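You operate a simulated robot arm through the tools that you are given. There is no shell and no other tool.

You are at the controls of a simulated robot arm. One attempt, no reset.

## Task
Push both chocks against the pallet wheel and tighten their screws.

The check looks at the end state, three seconds after you hand in, the way a careful person would. Anything else that was tipped, shoved, dropped, spilled or broken makes it a failure.

## Robot
A 6-joint arm with a three-finger gripper, fixed in place. Base frame: the origin is on the floor under the middle of its stand, x ahead of it, y to its left, z up. Units: cm, degrees, N and s.
It reaches about 121.3 cm from its shoulder. Its first joint turns from -166.0 to 166.0 degrees. Payload 4.89 kg.
Tool frame: the origin (TCP) lies between the finger pads and is the grasp point; the fingertips stand 3 cm ahead of it; z points along the fingers, y is the line along which they close. The gripper opens to 16.4 cm; its body begins 12.5 cm behind the TCP.
Orientation is told as [roll, pitch, yaw] about the base's x, y, z axes, in that order, counted from this pose: with the fingers straight down and closing along the base's y, the tool's x points along the base's -x, its y along +y and its z along -z.

## Interface
- The arm moves only by the tool servo_tool. Its arguments are lists of equal length, an entry for each row: "translation": the shift along the base's x, y, z in cm, a list of three; "angular": the turn, a rotation vector about the base's x, y, z in degrees, a list of three. In form: {"translation": [[tx, ty, tz], ...], "angular": [[wx, wy, wz], ...]}. A call has 1 to 20 rows; each row is the pose to reach, as a shift and turn from the pose commanded when the call began. "jaw" is the gripper command, from -1 (fully open) to 1 (shut), values between in proportion, set as the call begins (left out, the last holds). Rows are played at 5 a second. More than 5 cm and 8.6 degrees between two rows, or a gripper value outside its range, and nothing of the call is played. A pose out of reach is approached as far as the arm can. The call stops where the force on the tool passes 90 N (or 10 N more than at its start, if that is more) or the arm is blocked; 0.2 s more then pass. Each finger travels about 10.8 cm/s and halts on what it meets, pressing with about 32 N; the grip force reading is that of the motor and also rises with nothing between the fingers. The clock runs only during rows and for 0.2 s after the last one: add rows that repeat a pose to give the fingers time. The reply holds the time, the measured pose of the TCP, the force on the tool along the base axes, the opening and the grip force, in the units named above and with some noise, with the torque about the TCP (base axes, N m) and any sound that the robot's microphone picked up.
- Cameras (640 x 400 px; columns grow to the right, rows downward): "scene" is fixed at [4.83, 49.88, 147.46]; the picture's right is [-0.83, -0.55, 0.00], its down [-0.22, 0.33, -0.92] and it looks along [0.51, -0.77, -0.40] (base axes); focal length 324 px, centre (320, 200). "wrist" rides on the gripper at [7.6, -0.2, -15.2] in the tool frame; the picture's right is [0.02, 1.00, 0.00], its down [-0.88, 0.02, -0.47] and it looks along [-0.47, 0.01, 0.88] (tool axes); focal length 247 px, centre (320, 200). There is no depth. A picture from a camera that has moved, and an enlarged one, comes with that camera's place and axes in the base frame and with its lens.
- snapshot(camera): a new picture of that camera. The clock stands still meanwhile.
- raise_lower(by): moves the trunk up (or, below 0, down) by that many cm; the arm rides with it, the base frame stays. It gives what a move gives, with no picture.
- enlarge(camera, box): a new picture of the part [left, top, right, bottom] of that camera's present view, enlarged. The clock stands still meanwhile.
- close_job(): hands the job in; it is judged then, once.

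Nothing tells you positions but the pictures and the camera data. Unless the task says otherwise, let go and move clear before handing in.

The tools are called after "Emit:" by a JSON object that holds its "api" and its "payload". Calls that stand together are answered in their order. servo_tool: Moves the arm, as the interface text tells. Its arguments: {"type":"object","properties":{"translation":{"type":"array","items":{"type":"array","items":{"type":"number"}}},"angular":{"type":"array","items":{"type":"array","items":{"type":"number"}}},"jaw":{"type":"number"}},"required":["translation","angular"]} The other tools are called the same way: raise_lower (by) moves the trunk up or down; snapshot (camera) takes a picture; enlarge (camera, box) takes an enlarged picture of a part of a camera's view; close_job () hands the job in.

At the start:

```text
time: 0.0
eef_pos: [64.33, -34.18, 106.32]
tool_rot: [0.0, 0.0, 0.1]
wrist_force: [0.2, 0.1, -0.3]
torque: [0.0, 0.0, -0.04]
gripper_width: 16.39
gripper_force: 0.0
trunk travel left (down, up): [-17.5, 21.5]
```

scene: 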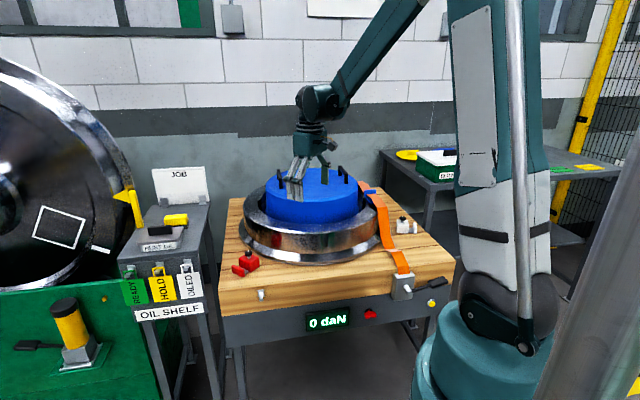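
wrist: 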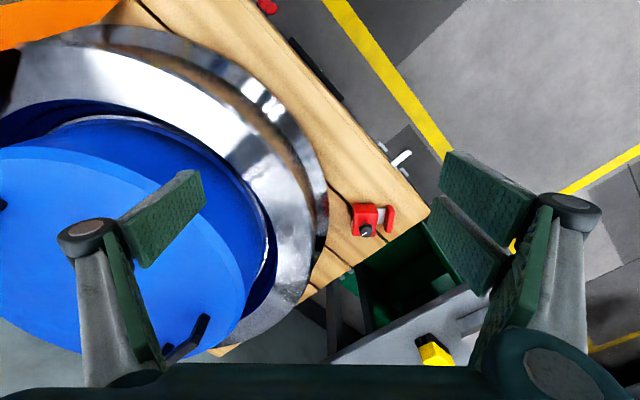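

I see a chrome wheel with a blue hub lying on a wooden pallet/table, a red chock at the near-left corner and perhaps a grey/white one at the right. I'll enlarge the views before moving anything.

Emit:
{"api": "enlarge", "payload": {"camera": "scene", "box": [210, 150, 460, 310]}}

Emit:
{"api": "enlarge", "payload": {"camera": "scene", "box": [110, 150, 270, 330]}}

Emit:
{"api": "enlarge", "payload": {"camera": "scene", "box": [360, 180, 460, 330]}}

Emit:
{"api": "enlarge", "payload": {"camera": "wrist", "box": [300, 130, 460, 290]}}

```text
2.50 times, centred on (335, 230) of scene
camera zoom: at [4.83, 49.88, 147.46], right [-0.83, -0.55, 0.0], down [-0.22, 0.33, -0.92], along [0.51, -0.77, -0.4], focal length 810 px, centre (282, 125)
```

zoom: 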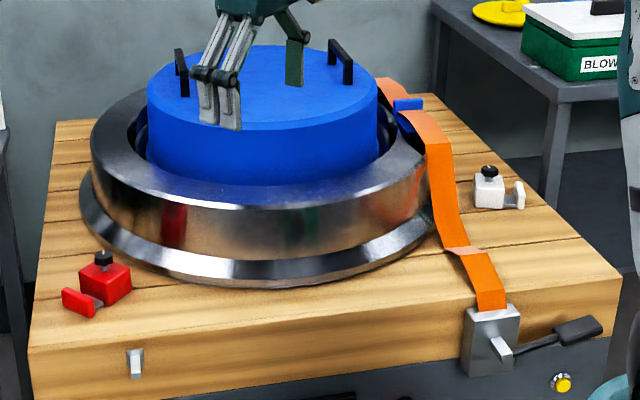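

```text
2.22 times, centred on (190, 240) of scene
camera zoom: at [4.83, 49.88, 147.46], right [-0.83, -0.55, 0.0], down [-0.22, 0.33, -0.92], along [0.51, -0.77, -0.4], focal length 720 px, centre (609, 111)
```

zoom: 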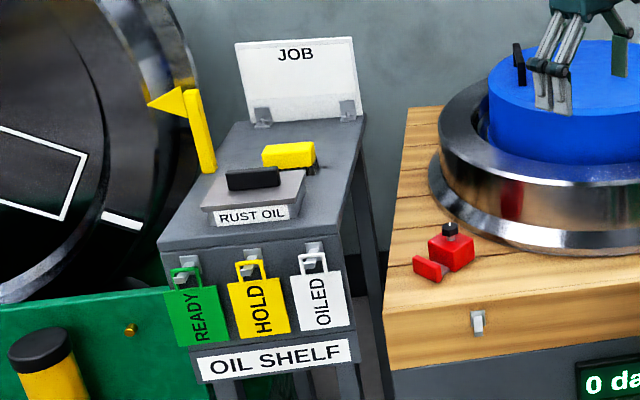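

```text
2.67 times, centred on (410, 255) of scene
camera zoom: at [4.83, 49.88, 147.46], right [-0.83, -0.55, 0.0], down [-0.22, 0.33, -0.92], along [0.51, -0.77, -0.4], focal length 864 px, centre (80, 53)
```

zoom: 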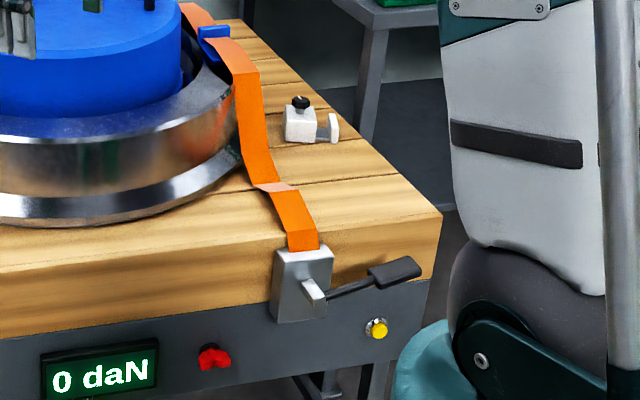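

```text
2.50 times, centred on (380, 210) of wrist
camera zoom: at [56.67, -34.28, 121.67], right [-0.02, 1.0, 0.0], down [0.88, 0.02, 0.47], along [0.47, 0.01, -0.88], focal length 617 px, centre (170, 175)
```

zoom: 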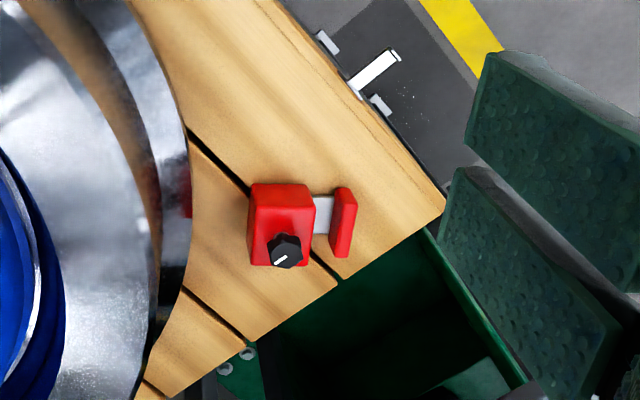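

The red chock's knob triangulates to about (86, -24, 79), on a pallet top at z≈72.7. The white chock is near (48, -85). The pallet is turned about 45° and the wheel centre is somewhere near (83, -70). I'll move high and clear to get better wrist views of the red chock.

Emit:
{"api": "servo_tool", "payload": {"translation": [[2, 3, 0.5], [4, 6, 1], [6, 9, 1], [8, 12, 1], [9, 15, 1], [9, 18, 1], [9, 20, 1], [9, 20, 1]], "angular": [[0, 0, 0], [0, 0, 0], [0, 0, 0], [0, 0, 0], [0, 0, 0], [0, 0, 0], [0, 0, 0], [0, 0, 0]]}}

Emit:
{"api": "snapshot", "payload": {"camera": "wrist"}}

Emit:
{"api": "enlarge", "payload": {"camera": "scene", "box": [220, 160, 420, 300]}}

```text
time: 1.8
eef_pos: [73.2, -14.11, 107.33]
tool_rot: [0.0, 0.0, 0.0]
wrist_force: [0.2, -0.1, -0.2]
torque: [-0.01, -0.04, -0.02]
gripper_width: 16.42
gripper_force: 0.0
trunk travel left (down, up): [-17.5, 21.5]
```

```text
taken
camera wrist: at [65.63, -14.25, 122.67], right [-0.02, 1.0, 0.0], down [0.88, 0.02, 0.47], along [0.47, 0.01, -0.88], focal length 247 px, centre (320, 200)
```

wrist: 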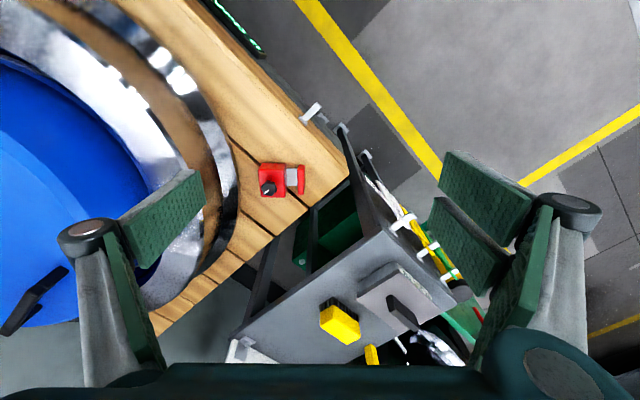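

```text
2.86 times, centred on (320, 230) of scene
camera zoom: at [4.83, 49.88, 147.46], right [-0.83, -0.55, 0.0], down [-0.22, 0.33, -0.92], along [0.51, -0.77, -0.4], focal length 925 px, centre (320, 114)
```

zoom: 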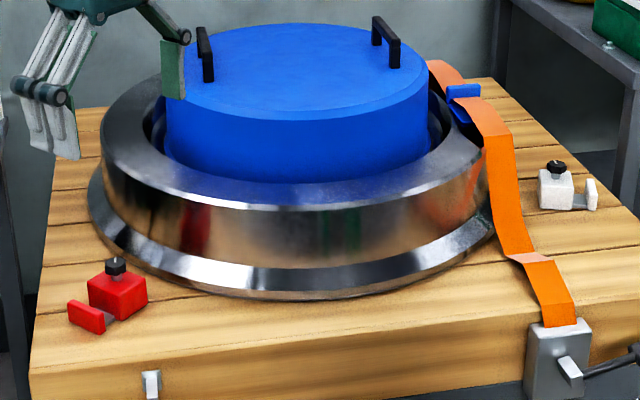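

Emit:
{"api": "enlarge", "payload": {"camera": "wrist", "box": [200, 120, 360, 240]}}

Emit:
{"api": "enlarge", "payload": {"camera": "scene", "box": [220, 235, 280, 275]}}

Emit:
{"api": "enlarge", "payload": {"camera": "scene", "box": [375, 200, 435, 240]}}

```text
3.33 times, centred on (280, 180) of wrist
camera zoom: at [65.63, -14.25, 122.67], right [-0.02, 1.0, 0.0], down [0.88, 0.02, 0.47], along [0.47, 0.01, -0.88], focal length 823 px, centre (453, 267)
```

zoom: 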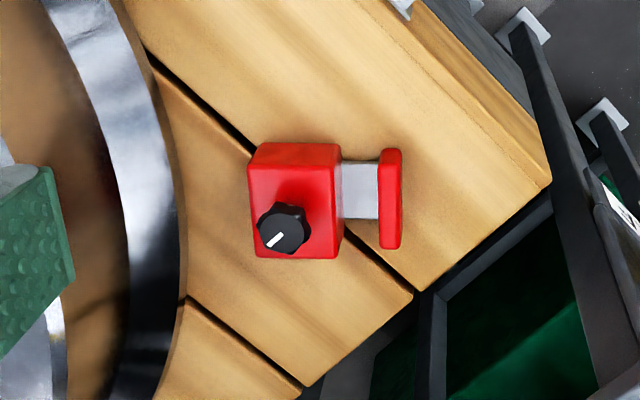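

```text
10.00 times, centred on (250, 255) of scene
camera zoom: at [4.83, 49.88, 147.46], right [-0.83, -0.55, 0.0], down [-0.22, 0.33, -0.92], along [0.51, -0.77, -0.4], focal length 3238 px, centre (1020, -350)
```

zoom: 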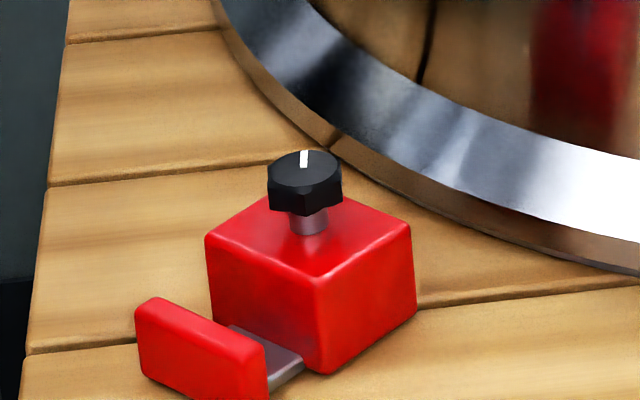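

```text
10.00 times, centred on (405, 220) of scene
camera zoom: at [4.83, 49.88, 147.46], right [-0.83, -0.55, 0.0], down [-0.22, 0.33, -0.92], along [0.51, -0.77, -0.4], focal length 3238 px, centre (-530, 0)
```

zoom: 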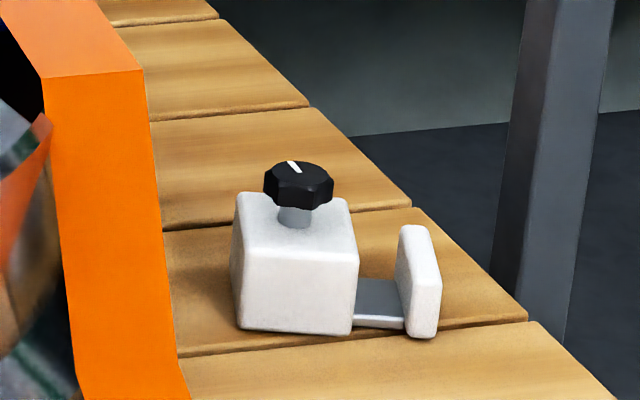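

The red chock is a block with a tail plate on its +y side, away from the wheel, and a black knob with a white mark on top. I'll close the jaw here in free space to learn the finger shape and how the opening maps to the command.

Emit:
{"api": "servo_tool", "payload": {"translation": [[0, 0, 0], [0, 0, 0], [0, 0, 0], [0, 0, 0], [0, 0, 0], [0, 0, 0]], "angular": [[0, 0, 0], [0, 0, 0], [0, 0, 0], [0, 0, 0], [0, 0, 0], [0, 0, 0]], "jaw": 0.4}}

Emit:
{"api": "snapshot", "payload": {"camera": "wrist"}}

Emit:
{"api": "enlarge", "payload": {"camera": "scene", "box": [190, 100, 310, 220]}}

```text
time: 3.2
eef_pos: [73.26, -14.15, 107.41]
tool_rot: [0.0, 0.0, 0.0]
wrist_force: [-0.1, 0.3, 0.0]
torque: [-0.01, 0.02, -0.01]
gripper_width: 4.96
gripper_force: 0.1
trunk travel left (down, up): [-17.5, 21.5]
```

```text
taken
camera wrist: at [65.64, -14.29, 122.66], right [-0.02, 1.0, 0.0], down [0.88, 0.02, 0.47], along [0.47, 0.01, -0.88], focal length 247 px, centre (320, 200)
```

wrist: 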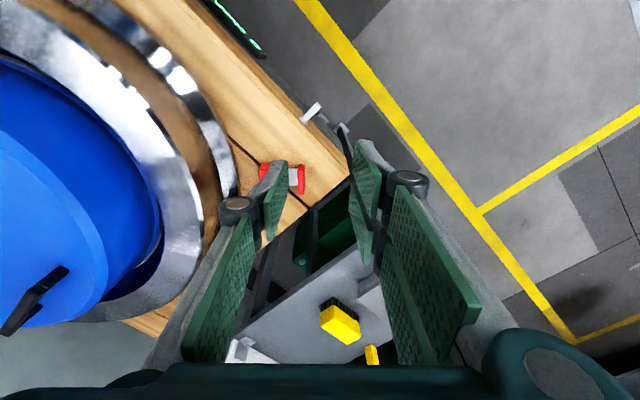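

```text
3.33 times, centred on (250, 160) of scene
camera zoom: at [4.83, 49.88, 147.46], right [-0.83, -0.55, 0.0], down [-0.22, 0.33, -0.92], along [0.51, -0.77, -0.4], focal length 1079 px, centre (553, 333)
```

zoom: 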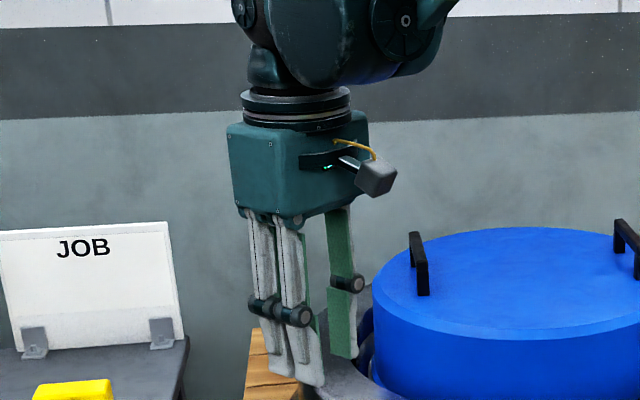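

The jaw opening is about 8.2·(1−jaw) cm. It has one finger on the tool's −y side and a pair on the +y side. I'll turn the tool −90° so it closes along base x, tangent to the wheel, and move above the red chock for a closer look.

Emit:
{"api": "servo_tool", "payload": {"translation": [[1, -0.5, 0], [2, -1, 0], [3, -1.5, 0], [4, -2, 0], [5, -2.5, 0], [6, -3, 0], [7, -3.5, -0.5], [8, -4, -1], [9, -5, -1.5], [10, -6, -2], [11, -7, -3], [12, -7.5, -3]], "angular": [[0, 0, -7.5], [0, 0, -15], [0, 0, -22.5], [0, 0, -30], [0, 0, -37.5], [0, 0, -45], [0, 0, -52.5], [0, 0, -60], [0, 0, -67.5], [0, 0, -75], [0, 0, -82.5], [0, 0, -90]], "jaw": -0.4}}

Emit:
{"api": "snapshot", "payload": {"camera": "wrist"}}

Emit:
{"api": "snapshot", "payload": {"camera": "scene"}}

```text
time: 5.8
eef_pos: [85.22, -21.58, 104.27]
tool_rot: [0.0, 0.0, -90.1]
wrist_force: [0.3, 1.4, -0.9]
torque: [0.02, -0.01, 0.02]
gripper_width: 11.47
gripper_force: 0.1
trunk travel left (down, up): [-17.5, 21.5]
```

```text
taken
camera wrist: at [85.13, -13.96, 119.58], right [1.0, 0.02, 0.0], down [0.02, -0.88, 0.47], along [0.01, -0.47, -0.88], focal length 247 px, centre (320, 200)
```

wrist: 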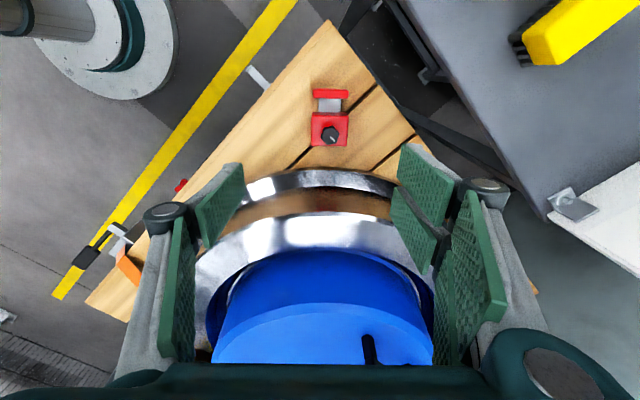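

```text
taken
```

scene: 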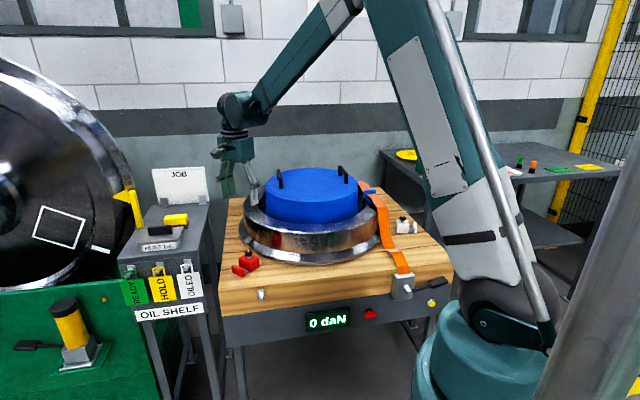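

Emit:
{"api": "enlarge", "payload": {"camera": "wrist", "box": [240, 70, 420, 210]}}

```text
2.86 times, centred on (330, 140) of wrist
camera zoom: at [85.13, -13.96, 119.58], right [1.0, 0.02, 0.0], down [0.02, -0.88, 0.47], along [0.01, -0.47, -0.88], focal length 706 px, centre (291, 371)
```

zoom: 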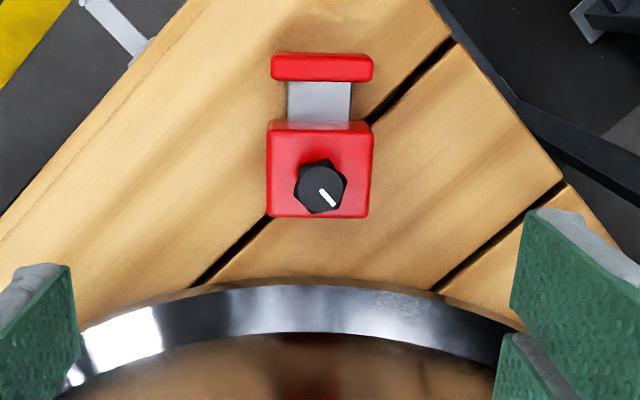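

The chock body spans y from −26.0 to −20.9, is centred at x≈87, and its top is at z≈76.5. The knob is at (87.0, −23.6) with its top at z≈79, and the wheel flange begins at y≈−31, with the wheel centre near (87, −66). I'll descend partway with a 9 cm opening and check alignment before gripping the body.

Emit:
{"api": "servo_tool", "payload": {"translation": [[0.6, -0.3, -3], [1.2, -0.6, -7], [1.7, -0.9, -11], [1.7, -0.9, -15], [1.7, -0.9, -18], [1.7, -0.9, -20], [1.7, -0.9, -20]], "angular": [[0, 0, 0], [0, 0, 0], [0, 0, 0], [0, 0, 0], [0, 0, 0], [0, 0, 0], [0, 0, 0]], "jaw": -0.13}}

Emit:
{"api": "snapshot", "payload": {"camera": "wrist"}}

Emit:
{"api": "enlarge", "payload": {"camera": "scene", "box": [190, 170, 310, 290]}}

```text
time: 7.4
eef_pos: [87.0, -22.51, 84.29]
tool_rot: [0.0, 0.0, -90.1]
wrist_force: [0.5, 0.6, -0.4]
torque: [0.02, 0.0, 0.01]
gripper_width: 9.27
gripper_force: 0.1
trunk travel left (down, up): [-17.5, 21.5]
```

```text
taken
camera wrist: at [86.86, -14.9, 99.64], right [1.0, 0.02, 0.0], down [0.02, -0.88, 0.47], along [0.01, -0.47, -0.88], focal length 247 px, centre (320, 200)
```

wrist: 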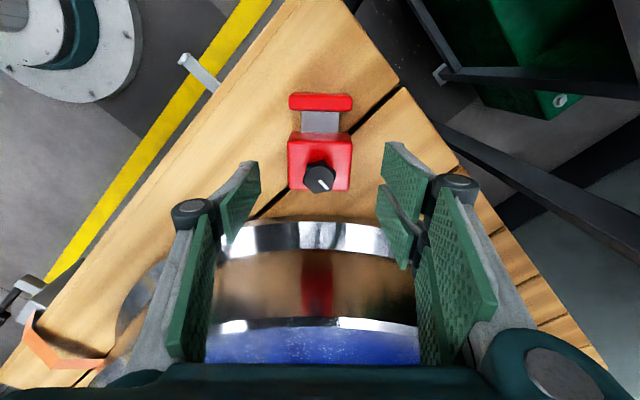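

```text
3.33 times, centred on (250, 230) of scene
camera zoom: at [4.83, 49.88, 147.46], right [-0.83, -0.55, 0.0], down [-0.22, 0.33, -0.92], along [0.51, -0.77, -0.4], focal length 1079 px, centre (553, 100)
```

zoom: 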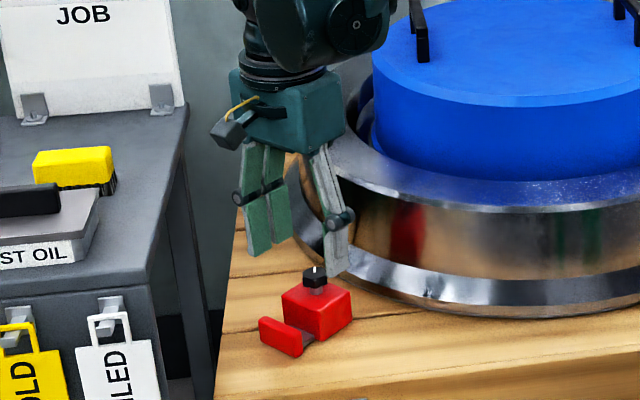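

The view confirms x≈87.03 for the body, so the fingers straddle it with about 1.4 cm to spare each side. I'll descend to TCP z≈77.2, with the tips 1.5 cm above the pallet.

Emit:
{"api": "servo_tool", "payload": {"translation": [[0, 0, -2], [0, 0, -4], [0, 0, -5.5], [0, 0, -6.5], [0, 0, -7.1], [0, 0, -7.1]], "angular": [[0, 0, 0], [0, 0, 0], [0, 0, 0], [0, 0, 0], [0, 0, 0], [0, 0, 0]]}}

Emit:
{"api": "snapshot", "payload": {"camera": "wrist"}}

Emit:
{"api": "enlarge", "payload": {"camera": "scene", "box": [200, 190, 300, 290]}}

```text
time: 8.8
eef_pos: [87.05, -22.59, 77.26]
tool_rot: [0.1, -0.1, -90.0]
wrist_force: [0.2, -0.4, 0.2]
torque: [0.0, 0.02, 0.02]
gripper_width: 9.26
gripper_force: 0.1
trunk travel left (down, up): [-17.5, 21.5]
```

```text
taken
camera wrist: at [86.86, -14.91, 92.6], right [1.0, 0.02, 0.0], down [0.02, -0.88, 0.47], along [0.01, -0.47, -0.88], focal length 247 px, centre (320, 200)
```

wrist: 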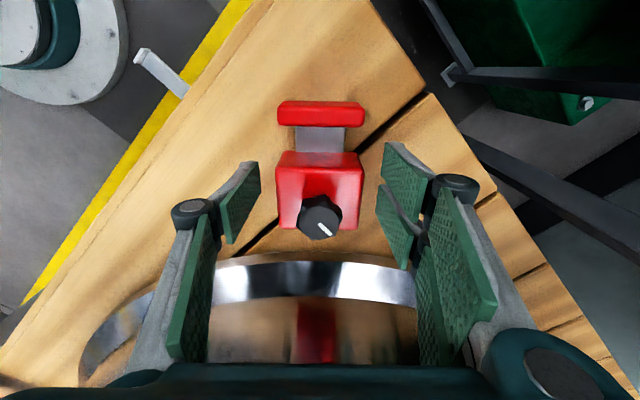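

```text
4.00 times, centred on (250, 240) of scene
camera zoom: at [4.83, 49.88, 147.46], right [-0.83, -0.55, 0.0], down [-0.22, 0.33, -0.92], along [0.51, -0.77, -0.4], focal length 1295 px, centre (600, 40)
```

zoom: 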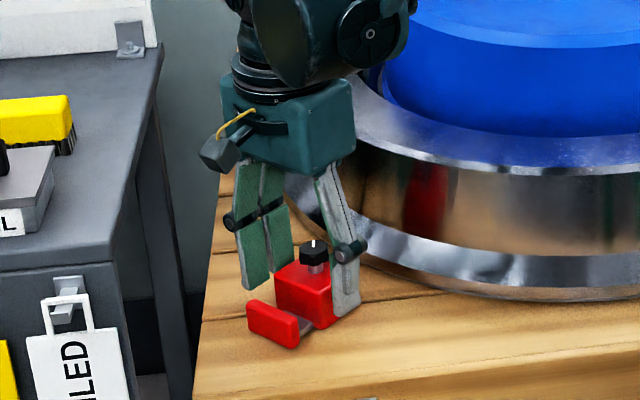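

The fingers straddle the body cleanly, so I'll close on it.

Emit:
{"api": "servo_tool", "payload": {"translation": [[0, 0, 0], [0, 0, 0], [0, 0, 0], [0, 0, 0]], "angular": [[0, 0, 0], [0, 0, 0], [0, 0, 0], [0, 0, 0]], "jaw": 0.35}}

Emit:
{"api": "snapshot", "payload": {"camera": "wrist"}}

```text
time: 9.8
eef_pos: [87.04, -22.54, 77.31]
tool_rot: [0.0, 0.0, -90.0]
wrist_force: [-8.8, -0.6, -3.0]
torque: [0.1, 0.39, 0.16]
gripper_width: 6.39
gripper_force: 44.7
trunk travel left (down, up): [-17.5, 21.5]
```

```text
taken
camera wrist: at [86.83, -14.91, 92.6], right [1.0, 0.02, 0.0], down [0.02, -0.88, 0.47], along [0.01, -0.47, -0.88], focal length 247 px, centre (320, 200)
```

wrist: 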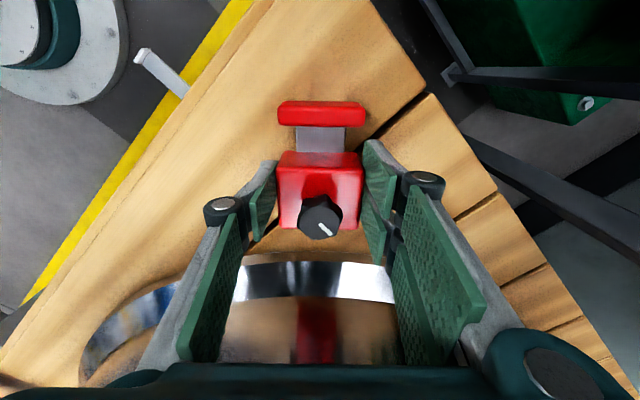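

The body is gripped at 6.39 cm. Now I'll slide it toward the wheel along −y, 3 cm first, while watching the force.

Emit:
{"api": "servo_tool", "payload": {"translation": [[0, -0.4, 0], [0, -0.8, 0], [0, -1.2, 0], [0, -1.6, 0], [0, -2.0, 0], [0, -2.4, 0], [0, -2.8, 0], [0, -3.0, 0]], "angular": [[0, 0, 0], [0, 0, 0], [0, 0, 0], [0, 0, 0], [0, 0, 0], [0, 0, 0], [0, 0, 0], [0, 0, 0]]}}

Emit:
{"api": "snapshot", "payload": {"camera": "wrist"}}

Emit:
{"api": "enlarge", "payload": {"camera": "scene", "box": [200, 190, 300, 290]}}

```text
time: 11.6
eef_pos: [86.97, -25.66, 77.24]
tool_rot: [0.0, 0.0, -89.9]
wrist_force: [2.7, 1.3, 11.3]
torque: [0.08, -0.83, 0.21]
gripper_width: 6.38
gripper_force: 45.1
trunk travel left (down, up): [-17.5, 21.5]
```

```text
taken
camera wrist: at [86.82, -17.91, 92.6], right [1.0, 0.02, 0.0], down [0.02, -0.88, 0.47], along [0.01, -0.47, -0.88], focal length 247 px, centre (320, 200)
```

wrist: 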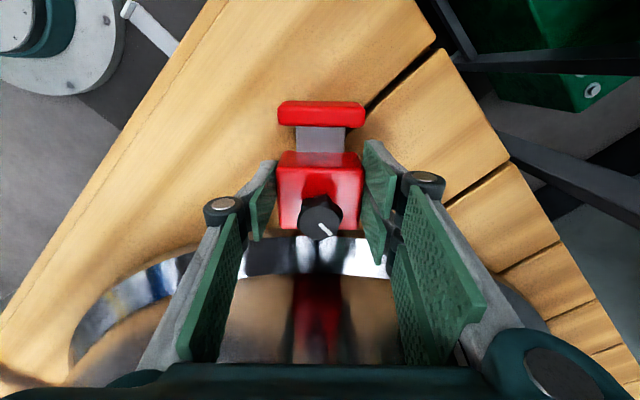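

```text
4.00 times, centred on (250, 240) of scene
camera zoom: at [4.83, 49.88, 147.46], right [-0.83, -0.55, 0.0], down [-0.22, 0.33, -0.92], along [0.51, -0.77, -0.4], focal length 1295 px, centre (600, 40)
```

zoom: 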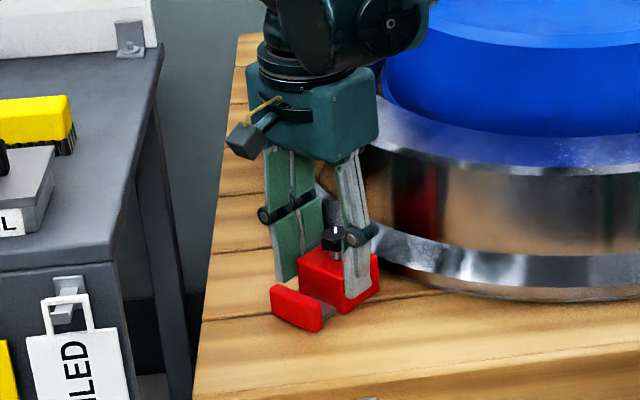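

The chock slides freely with the gripper and roughly 2 cm of gap remains. I'll continue in small steps, checking for contact force.

Emit:
{"api": "servo_tool", "payload": {"translation": [[0, -0.3, 0], [0, -0.6, 0], [0, -0.9, 0], [0, -1.2, 0], [0, -1.2, 0]], "angular": [[0, 0, 0], [0, 0, 0], [0, 0, 0], [0, 0, 0], [0, 0, 0]]}}

Emit:
{"api": "enlarge", "payload": {"camera": "wrist", "box": [240, 80, 400, 280]}}

Emit:
{"api": "enlarge", "payload": {"camera": "scene", "box": [225, 220, 325, 290]}}

```text
time: 12.8
eef_pos: [86.97, -26.7, 77.22]
tool_rot: [0.0, -0.1, -90.0]
wrist_force: [0.8, 1.9, 18.3]
torque: [0.33, 0.49, 0.42]
gripper_width: 6.36
gripper_force: 45.1
trunk travel left (down, up): [-17.5, 21.5]
```

```text
2.00 times, centred on (320, 180) of wrist
camera zoom: at [86.82, -19.06, 92.59], right [1.0, 0.02, 0.0], down [0.02, -0.88, 0.47], along [0.01, -0.47, -0.88], focal length 494 px, centre (320, 240)
```

zoom: 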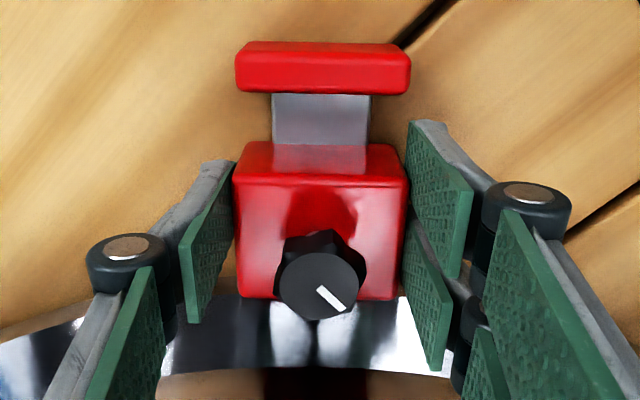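

```text
5.71 times, centred on (275, 255) of scene
camera zoom: at [4.83, 49.88, 147.46], right [-0.83, -0.55, 0.0], down [-0.22, 0.33, -0.92], along [0.51, -0.77, -0.4], focal length 1850 px, centre (577, -114)
```

zoom: 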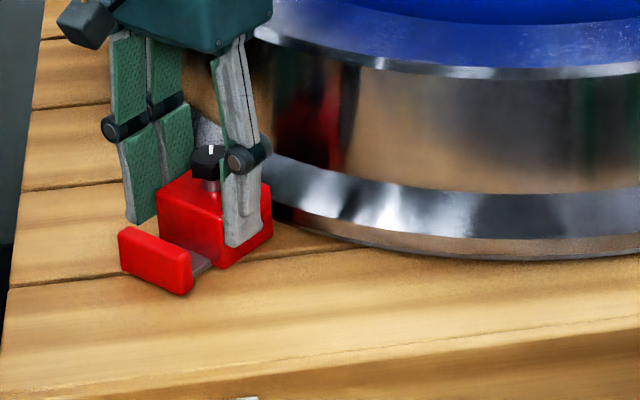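

Emit:
{"api": "servo_tool", "payload": {"translation": [[0, -0.2, 0], [0, -0.4, 0], [0, -0.5, 0], [0, -0.5, 0]], "angular": [[0, 0, 0], [0, 0, 0], [0, 0, 0], [0, 0, 0]]}}

Emit:
{"api": "enlarge", "payload": {"camera": "scene", "box": [235, 225, 295, 275]}}

```text
time: 13.8
eef_pos: [86.96, -27.05, 77.17]
tool_rot: [0.1, 0.0, -90.0]
wrist_force: [10.5, 0.0, 19.6]
torque: [0.14, -0.49, 0.04]
gripper_width: 6.34
gripper_force: 44.6
trunk travel left (down, up): [-17.5, 21.5]
```

```text
8.00 times, centred on (265, 250) of scene
camera zoom: at [4.83, 49.88, 147.46], right [-0.83, -0.55, 0.0], down [-0.22, 0.33, -0.92], along [0.51, -0.77, -0.4], focal length 2590 px, centre (760, -200)
```

zoom: 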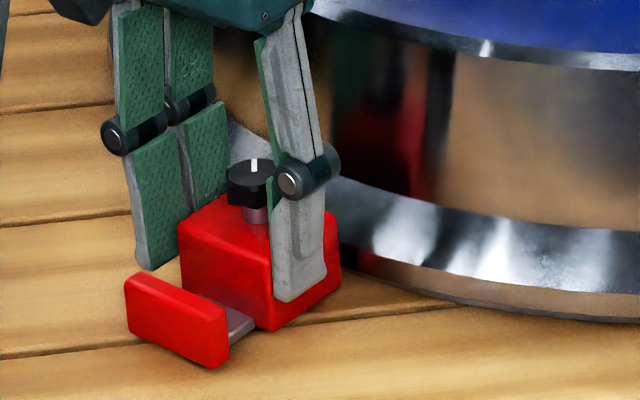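

Emit:
{"api": "servo_tool", "payload": {"translation": [[0, -0.15, 0], [0, -0.3, 0], [0, -0.3, 0]], "angular": [[0, 0, 0], [0, 0, 0], [0, 0, 0]]}}

Emit:
{"api": "enlarge", "payload": {"camera": "wrist", "box": [240, 80, 400, 280]}}

Emit:
{"api": "enlarge", "payload": {"camera": "scene", "box": [235, 225, 295, 275]}}

```text
time: 14.6
eef_pos: [87.08, -27.47, 77.28]
tool_rot: [0.0, 0.0, -90.0]
wrist_force: [7.0, 1.8, 12.5]
torque: [-0.13, -0.59, 0.24]
gripper_width: 6.35
gripper_force: 45.2
trunk travel left (down, up): [-17.5, 21.5]
```

```text
2.00 times, centred on (320, 180) of wrist
camera zoom: at [86.82, -19.89, 92.59], right [1.0, 0.02, 0.0], down [0.02, -0.88, 0.47], along [0.01, -0.47, -0.88], focal length 494 px, centre (320, 240)
```

zoom: 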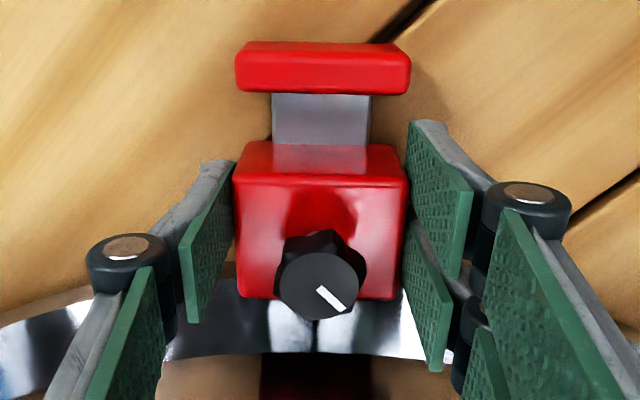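

```text
8.00 times, centred on (265, 250) of scene
camera zoom: at [4.83, 49.88, 147.46], right [-0.83, -0.55, 0.0], down [-0.22, 0.33, -0.92], along [0.51, -0.77, -0.4], focal length 2590 px, centre (760, -200)
```

zoom: 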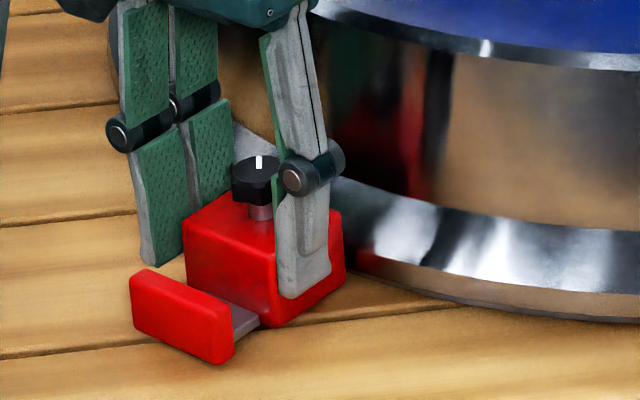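

Emit:
{"api": "servo_tool", "payload": {"translation": [[0, -0.1, 0], [0, -0.2, 0], [0, -0.3, 0], [0, -0.3, 0]], "angular": [[0, 0, 0], [0, 0, 0], [0, 0, 0], [0, 0, 0]]}}

Emit:
{"api": "enlarge", "payload": {"camera": "wrist", "box": [240, 80, 400, 280]}}

Emit:
{"api": "enlarge", "payload": {"camera": "scene", "box": [235, 225, 295, 275]}}

```text
time: 15.6
eef_pos: [86.97, -27.68, 77.22]
tool_rot: [0.1, 0.0, -89.9]
wrist_force: [-5.4, 41.5, 2.4]
torque: [1.14, 0.17, -0.29]
gripper_width: 6.38
gripper_force: 45.2
trunk travel left (down, up): [-17.5, 21.5]
```

```text
2.00 times, centred on (320, 180) of wrist
camera zoom: at [86.83, -20.0, 92.59], right [1.0, 0.02, 0.0], down [0.02, -0.88, 0.47], along [0.01, -0.47, -0.88], focal length 494 px, centre (320, 240)
```

zoom: 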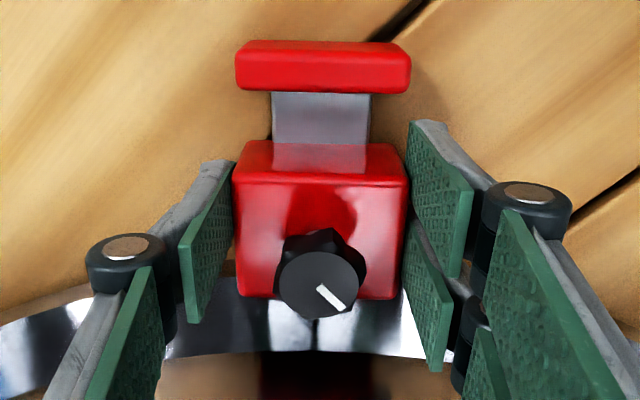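

```text
8.00 times, centred on (265, 250) of scene
camera zoom: at [4.83, 49.88, 147.46], right [-0.83, -0.55, 0.0], down [-0.22, 0.33, -0.92], along [0.51, -0.77, -0.4], focal length 2590 px, centre (760, -200)
```

zoom: 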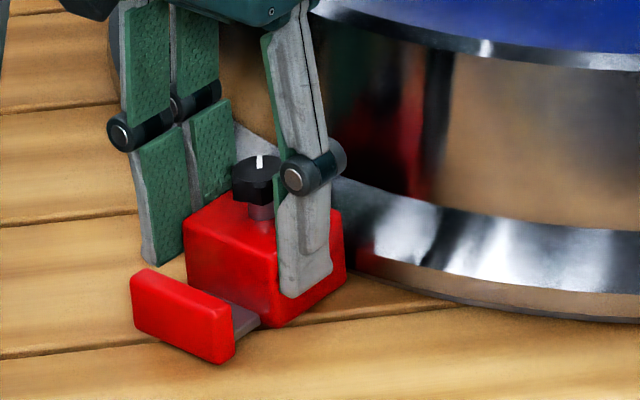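

Contact: Fy jumped to about 41 N with the block front at the flange, so the red chock is against the wheel. I'll release straight outward and lift.

Emit:
{"api": "servo_tool", "payload": {"translation": [[0, 0, 0], [0, 0, 0], [0, 0, 0], [0, 0, 0]], "angular": [[0, 0, 0], [0, 0, 0], [0, 0, 0], [0, 0, 0]], "jaw": -0.13}}

Emit:
{"api": "servo_tool", "payload": {"translation": [[0, 0.3, 1], [0, 0.4, 3], [0, 0.4, 6], [0, 0.4, 9], [0, 0.4, 9]], "angular": [[0, 0, 0], [0, 0, 0], [0, 0, 0], [0, 0, 0], [0, 0, 0]]}}

Emit:
{"api": "snapshot", "payload": {"camera": "wrist"}}

Emit:
{"api": "enlarge", "payload": {"camera": "wrist", "box": [240, 80, 400, 280]}}

Emit:
{"api": "enlarge", "payload": {"camera": "scene", "box": [235, 225, 295, 275]}}

```text
time: 16.6
eef_pos: [87.04, -27.93, 77.25]
tool_rot: [0.0, 0.0, -90.0]
wrist_force: [0.6, -0.5, -0.3]
torque: [-0.02, -0.03, -0.03]
gripper_width: 9.28
gripper_force: 0.1
trunk travel left (down, up): [-17.5, 21.5]
```

```text
time: 17.8
eef_pos: [86.94, -27.54, 86.37]
tool_rot: [0.0, 0.0, -90.0]
wrist_force: [0.5, 0.3, 0.0]
torque: [-0.02, -0.02, -0.03]
gripper_width: 9.26
gripper_force: 0.1
trunk travel left (down, up): [-17.5, 21.5]
```

```text
taken
camera wrist: at [86.82, -19.89, 101.75], right [1.0, 0.02, 0.0], down [0.02, -0.88, 0.47], along [0.01, -0.47, -0.88], focal length 247 px, centre (320, 200)
```

wrist: 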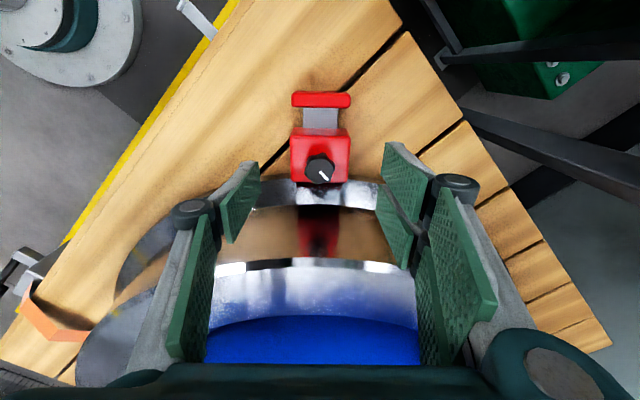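

```text
2.00 times, centred on (320, 180) of wrist
camera zoom: at [86.82, -19.89, 101.75], right [1.0, 0.02, 0.0], down [0.02, -0.88, 0.47], along [0.01, -0.47, -0.88], focal length 494 px, centre (320, 240)
```

zoom: 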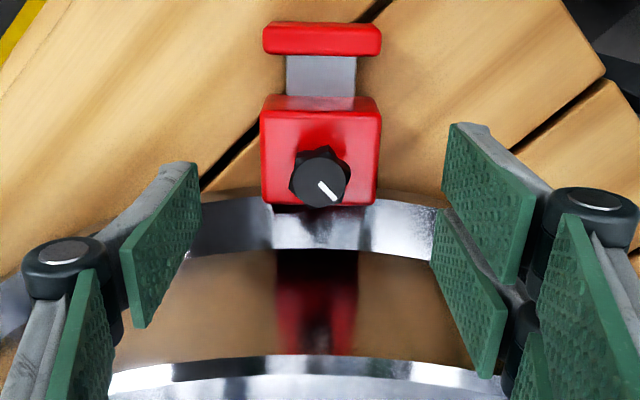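

```text
8.00 times, centred on (265, 250) of scene
camera zoom: at [4.83, 49.88, 147.46], right [-0.83, -0.55, 0.0], down [-0.22, 0.33, -0.92], along [0.51, -0.77, -0.4], focal length 2590 px, centre (760, -200)
```

zoom: 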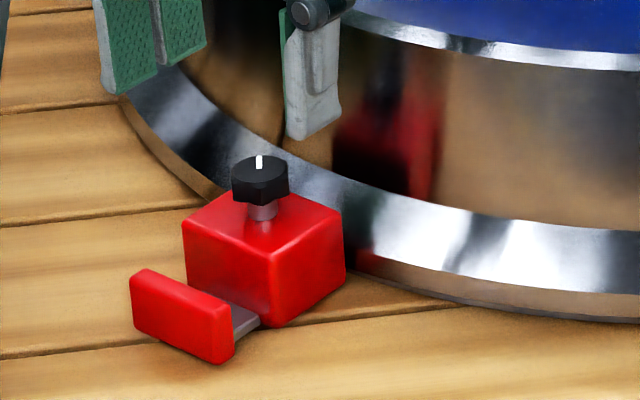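

The block sits against the flange and the knob is now at (87.0, −28.6), about 5.7 cm from the ring wall. I'll rise above the rim and turn the tool to yaw +90, so the finger pair stays on the far side from the wheel while I turn the knob clockwise.

Emit:
{"api": "servo_tool", "payload": {"translation": [[0, -0.3, 3.5], [0, -0.6, 7], [0, -1, 7], [0, -1.07, 7], [0, -1.07, 7], [0, -1.07, 7], [0, -1.07, 7], [0, -1.07, 7], [0, -1.07, 7], [0, -1.07, 7], [0, -1.07, 7], [0, -1.07, 7], [0, -1.07, 7], [0, -1.07, 7]], "angular": [[0, 0, 0], [0, 0, 0], [0, 0, 7.5], [0, 0, 15], [0, 0, 22.5], [0, 0, 30], [0, 0, 37.5], [0, 0, 45], [0, 0, 52.5], [0, 0, 60], [0, 0, 67.5], [0, 0, 75], [0, 0, 82.5], [0, 0, 90]], "jaw": 0.4}}

Emit:
{"api": "servo_tool", "payload": {"translation": [[0, 0, 0], [0, 0, 0], [0, 0, 0], [0, 0, 0], [0, 0, 0], [0, 0, 0], [0, 0, 0], [0, 0, 0], [0, 0, 0], [0, 0, 0], [0, 0, 0], [0, 0, 0], [0, 0, 0]], "angular": [[0, 0, 7.5], [0, 0, 15], [0, 0, 22.5], [0, 0, 30], [0, 0, 37.5], [0, 0, 45], [0, 0, 52.5], [0, 0, 60], [0, 0, 67.5], [0, 0, 75], [0, 0, 82.5], [0, 0, 90], [0, 0, 90]]}}

Emit:
{"api": "snapshot", "payload": {"camera": "wrist"}}

Emit:
{"api": "snapshot", "payload": {"camera": "scene"}}

```text
time: 20.8
eef_pos: [87.03, -28.47, 93.23]
tool_rot: [0.0, 0.1, 0.1]
wrist_force: [0.6, 0.6, -0.4]
torque: [0.02, -0.03, -0.01]
gripper_width: 4.93
gripper_force: 0.1
trunk travel left (down, up): [-17.5, 21.5]
```

```text
time: 23.6
eef_pos: [86.96, -28.5, 93.26]
tool_rot: [0.0, 0.0, 90.1]
wrist_force: [-0.4, -0.4, 0.2]
torque: [0.0, 0.01, 0.0]
gripper_width: 4.94
gripper_force: 0.0
trunk travel left (down, up): [-17.5, 21.5]
```

```text
taken
camera wrist: at [87.21, -36.16, 108.6], right [-1.0, -0.02, 0.0], down [-0.02, 0.88, 0.47], along [-0.01, 0.47, -0.88], focal length 247 px, centre (320, 200)
```

wrist: 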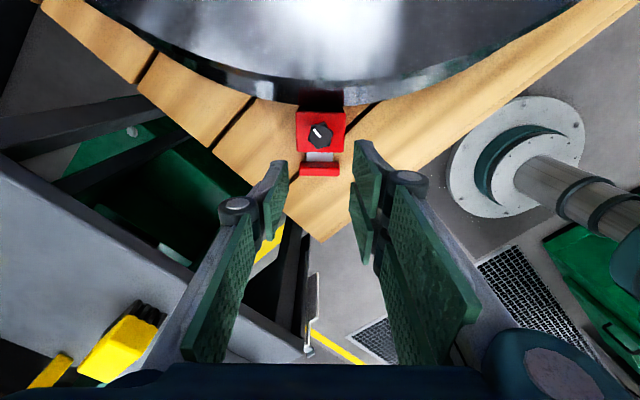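

```text
taken
```

scene: 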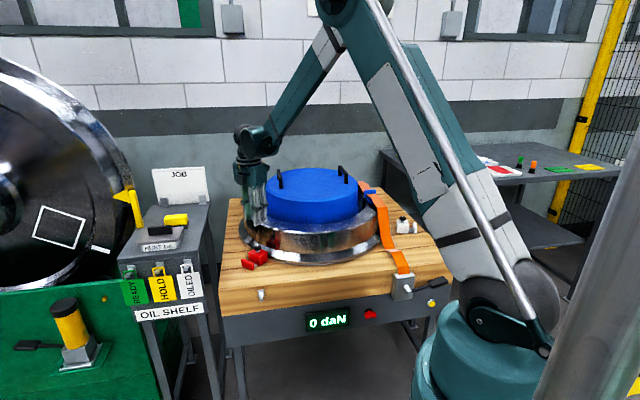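

Emit:
{"api": "enlarge", "payload": {"camera": "wrist", "box": [270, 80, 370, 190]}}

```text
3.64 times, centred on (320, 135) of wrist
camera zoom: at [87.21, -36.16, 108.6], right [-1.0, -0.02, 0.0], down [-0.02, 0.88, 0.47], along [-0.01, 0.47, -0.88], focal length 898 px, centre (320, 436)
```

zoom: 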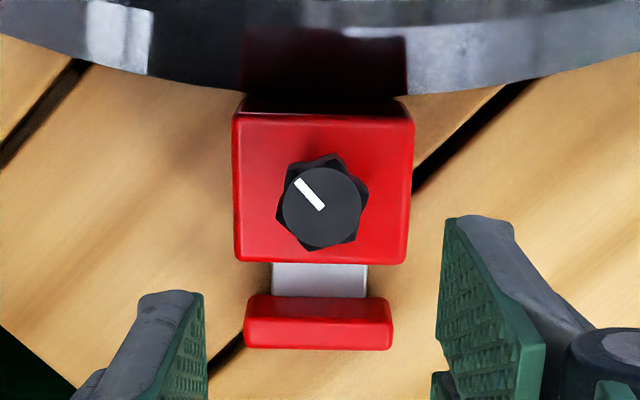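

The knob is refined to (87.0, −28.85) with its top at z≈78.8, and the block top is at z≈76.3. I'll descend over it with a 4.9 cm opening, tips just above the block.

Emit:
{"api": "servo_tool", "payload": {"translation": [[0, -0.15, -3], [0, -0.3, -6], [0, -0.3, -9], [0, -0.3, -11], [0, -0.3, -12.2], [0, -0.3, -12.8], [0, -0.3, -13.2], [0, -0.3, -13.2]], "angular": [[0, 0, 0], [0, 0, 0], [0, 0, 0], [0, 0, 0], [0, 0, 0], [0, 0, 0], [0, 0, 0], [0, 0, 0]]}}

Emit:
{"api": "snapshot", "payload": {"camera": "wrist"}}

Emit:
{"api": "enlarge", "payload": {"camera": "scene", "box": [225, 205, 295, 275]}}

```text
time: 25.4
eef_pos: [87.09, -28.73, 80.18]
tool_rot: [0.0, 0.0, 90.1]
wrist_force: [-0.4, 0.8, 0.1]
torque: [0.03, 0.0, 0.02]
gripper_width: 4.92
gripper_force: 0.1
trunk travel left (down, up): [-17.5, 21.5]
```

```text
taken
camera wrist: at [87.2, -36.47, 95.41], right [-1.0, -0.02, 0.0], down [-0.02, 0.88, 0.47], along [-0.01, 0.47, -0.88], focal length 247 px, centre (320, 200)
```

wrist: 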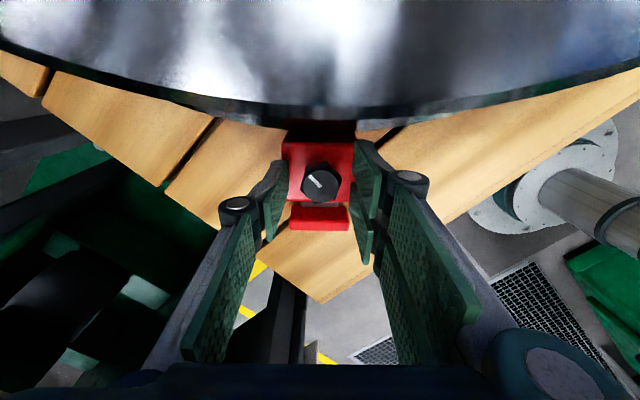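

```text
5.71 times, centred on (260, 240) of scene
camera zoom: at [4.83, 49.88, 147.46], right [-0.83, -0.55, 0.0], down [-0.22, 0.33, -0.92], along [0.51, -0.77, -0.4], focal length 1850 px, centre (663, -29)
```

zoom: 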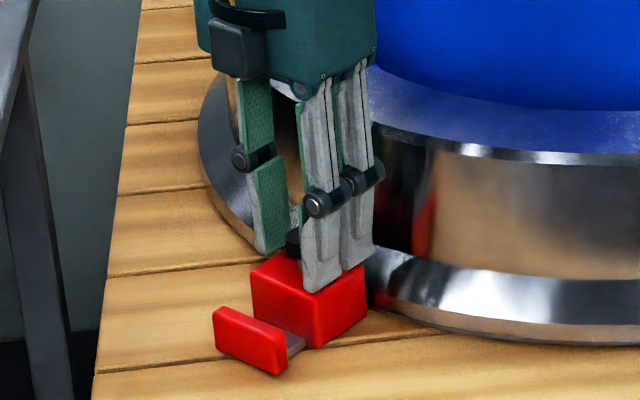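

Emit:
{"api": "servo_tool", "payload": {"translation": [[0, 0, 0], [0, 0, 0], [0, 0, 0], [0, 0, 0]], "angular": [[0, 0, 0], [0, 0, 0], [0, 0, 0], [0, 0, 0]], "jaw": 0.9}}

Emit:
{"api": "enlarge", "payload": {"camera": "wrist", "box": [230, 100, 410, 260]}}

Emit:
{"api": "enlarge", "payload": {"camera": "scene", "box": [225, 205, 295, 275]}}

```text
time: 26.4
eef_pos: [86.99, -28.81, 80.08]
tool_rot: [0.1, 0.0, 90.0]
wrist_force: [-16.4, 3.0, -9.1]
torque: [0.06, 0.41, -0.12]
gripper_width: 2.92
gripper_force: 45.1
trunk travel left (down, up): [-17.5, 21.5]
```

```text
2.50 times, centred on (320, 180) of wrist
camera zoom: at [87.16, -36.47, 95.4], right [-1.0, -0.02, 0.0], down [-0.02, 0.88, 0.47], along [-0.01, 0.47, -0.88], focal length 617 px, centre (320, 250)
```

zoom: 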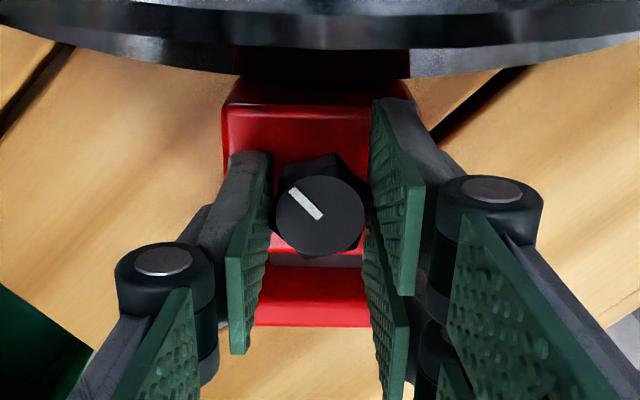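

```text
5.71 times, centred on (260, 240) of scene
camera zoom: at [4.83, 49.88, 147.46], right [-0.83, -0.55, 0.0], down [-0.22, 0.33, -0.92], along [0.51, -0.77, -0.4], focal length 1850 px, centre (663, -29)
```

zoom: 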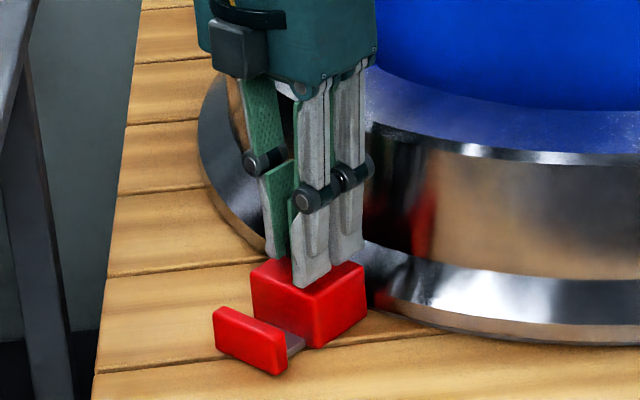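

The knob is gripped at 2.92 cm. I'll begin turning clockwise, seen from above, in small steps and watch the torque.

Emit:
{"api": "servo_tool", "payload": {"translation": [[0, 0, 0], [0, 0, 0], [0, 0, 0], [0, 0, 0], [0, 0, 0], [0, 0, 0]], "angular": [[0, 0, -5], [0, 0, -10], [0, 0, -15], [0, 0, -20], [0, 0, -25], [0, 0, -30]]}}

Emit:
{"api": "enlarge", "payload": {"camera": "wrist", "box": [230, 100, 410, 260]}}

Emit:
{"api": "enlarge", "payload": {"camera": "scene", "box": [225, 205, 295, 275]}}

```text
time: 27.8
eef_pos: [86.88, -28.85, 80.06]
tool_rot: [0.0, 0.0, 59.8]
wrist_force: [-5.3, -2.1, -0.4]
torque: [-0.56, 0.46, 0.03]
gripper_width: 2.91
gripper_force: 44.9
trunk travel left (down, up): [-17.5, 21.5]
```

```text
2.50 times, centred on (320, 180) of wrist
camera zoom: at [83.29, -35.48, 95.4], right [-0.88, 0.48, 0.0], down [0.42, 0.77, 0.47], along [0.23, 0.41, -0.88], focal length 617 px, centre (320, 250)
```

zoom: 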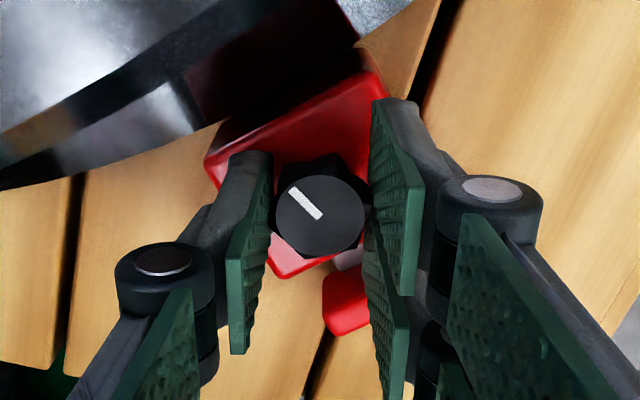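

```text
5.71 times, centred on (260, 240) of scene
camera zoom: at [4.83, 49.88, 147.46], right [-0.83, -0.55, 0.0], down [-0.22, 0.33, -0.92], along [0.51, -0.77, -0.4], focal length 1850 px, centre (663, -29)
```

zoom: 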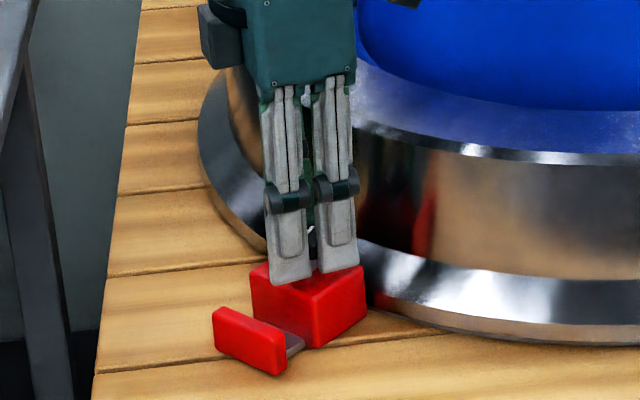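

The knob turns with the fingers at low torque and the block stays put. I'll continue clockwise, watching the single finger's clearance to the ring.

Emit:
{"api": "servo_tool", "payload": {"translation": [[0, 0, 0], [0, 0, 0], [0, 0, 0], [0, 0, 0], [0, 0, 0], [0, 0, 0]], "angular": [[0, 0, -6], [0, 0, -12], [0, 0, -18], [0, 0, -24], [0, 0, -30], [0, 0, -36]]}}

Emit:
{"api": "snapshot", "payload": {"camera": "wrist"}}

Emit:
{"api": "enlarge", "payload": {"camera": "scene", "box": [225, 205, 295, 275]}}

```text
time: 29.2
eef_pos: [87.0, -28.74, 80.09]
tool_rot: [0.0, -0.1, 23.9]
wrist_force: [-3.5, 0.1, 3.4]
torque: [0.1, 0.16, 0.03]
gripper_width: 2.91
gripper_force: 44.3
trunk travel left (down, up): [-17.5, 21.5]
```

```text
taken
camera wrist: at [80.08, -32.02, 95.41], right [-0.42, 0.91, 0.0], down [0.8, 0.37, 0.47], along [0.43, 0.2, -0.88], focal length 247 px, centre (320, 200)
```

wrist: 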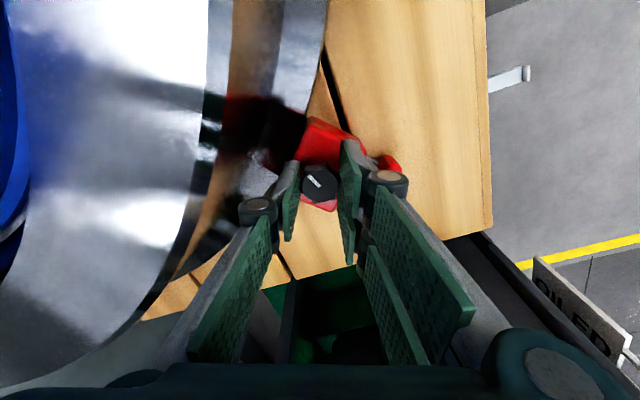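

```text
5.71 times, centred on (260, 240) of scene
camera zoom: at [4.83, 49.88, 147.46], right [-0.83, -0.55, 0.0], down [-0.22, 0.33, -0.92], along [0.51, -0.77, -0.4], focal length 1850 px, centre (663, -29)
```

zoom: 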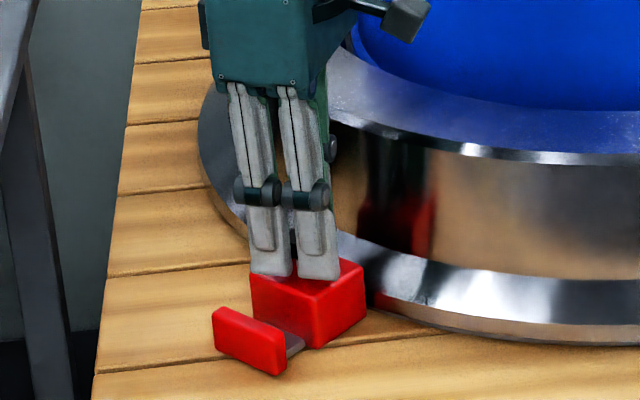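

Emit:
{"api": "servo_tool", "payload": {"translation": [[0, 0, 0], [0, 0, 0], [0, 0, 0], [0, 0, 0]], "angular": [[0, 0, -6], [0, 0, -12], [0, 0, -18], [0, 0, -24]]}}

Emit:
{"api": "snapshot", "payload": {"camera": "wrist"}}

```text
time: 30.2
eef_pos: [87.03, -28.74, 80.17]
tool_rot: [0.0, 0.0, -0.1]
wrist_force: [14.4, -1.4, 12.6]
torque: [0.12, 0.21, 0.01]
gripper_width: 2.91
gripper_force: 44.9
trunk travel left (down, up): [-17.5, 21.5]
```

```text
taken
camera wrist: at [79.35, -28.91, 95.4], right [-0.02, 1.0, 0.0], down [0.88, 0.02, 0.47], along [0.47, 0.01, -0.88], focal length 247 px, centre (320, 200)
```

wrist: 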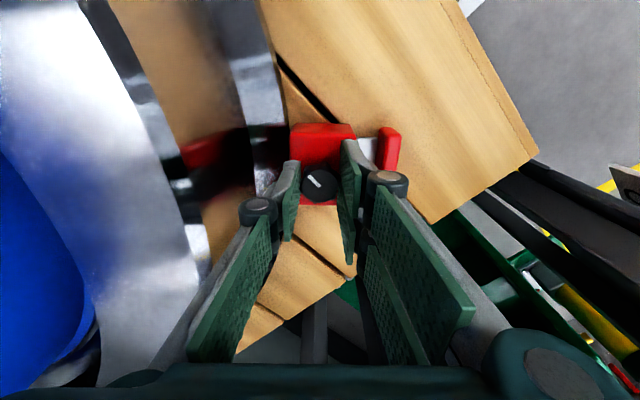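

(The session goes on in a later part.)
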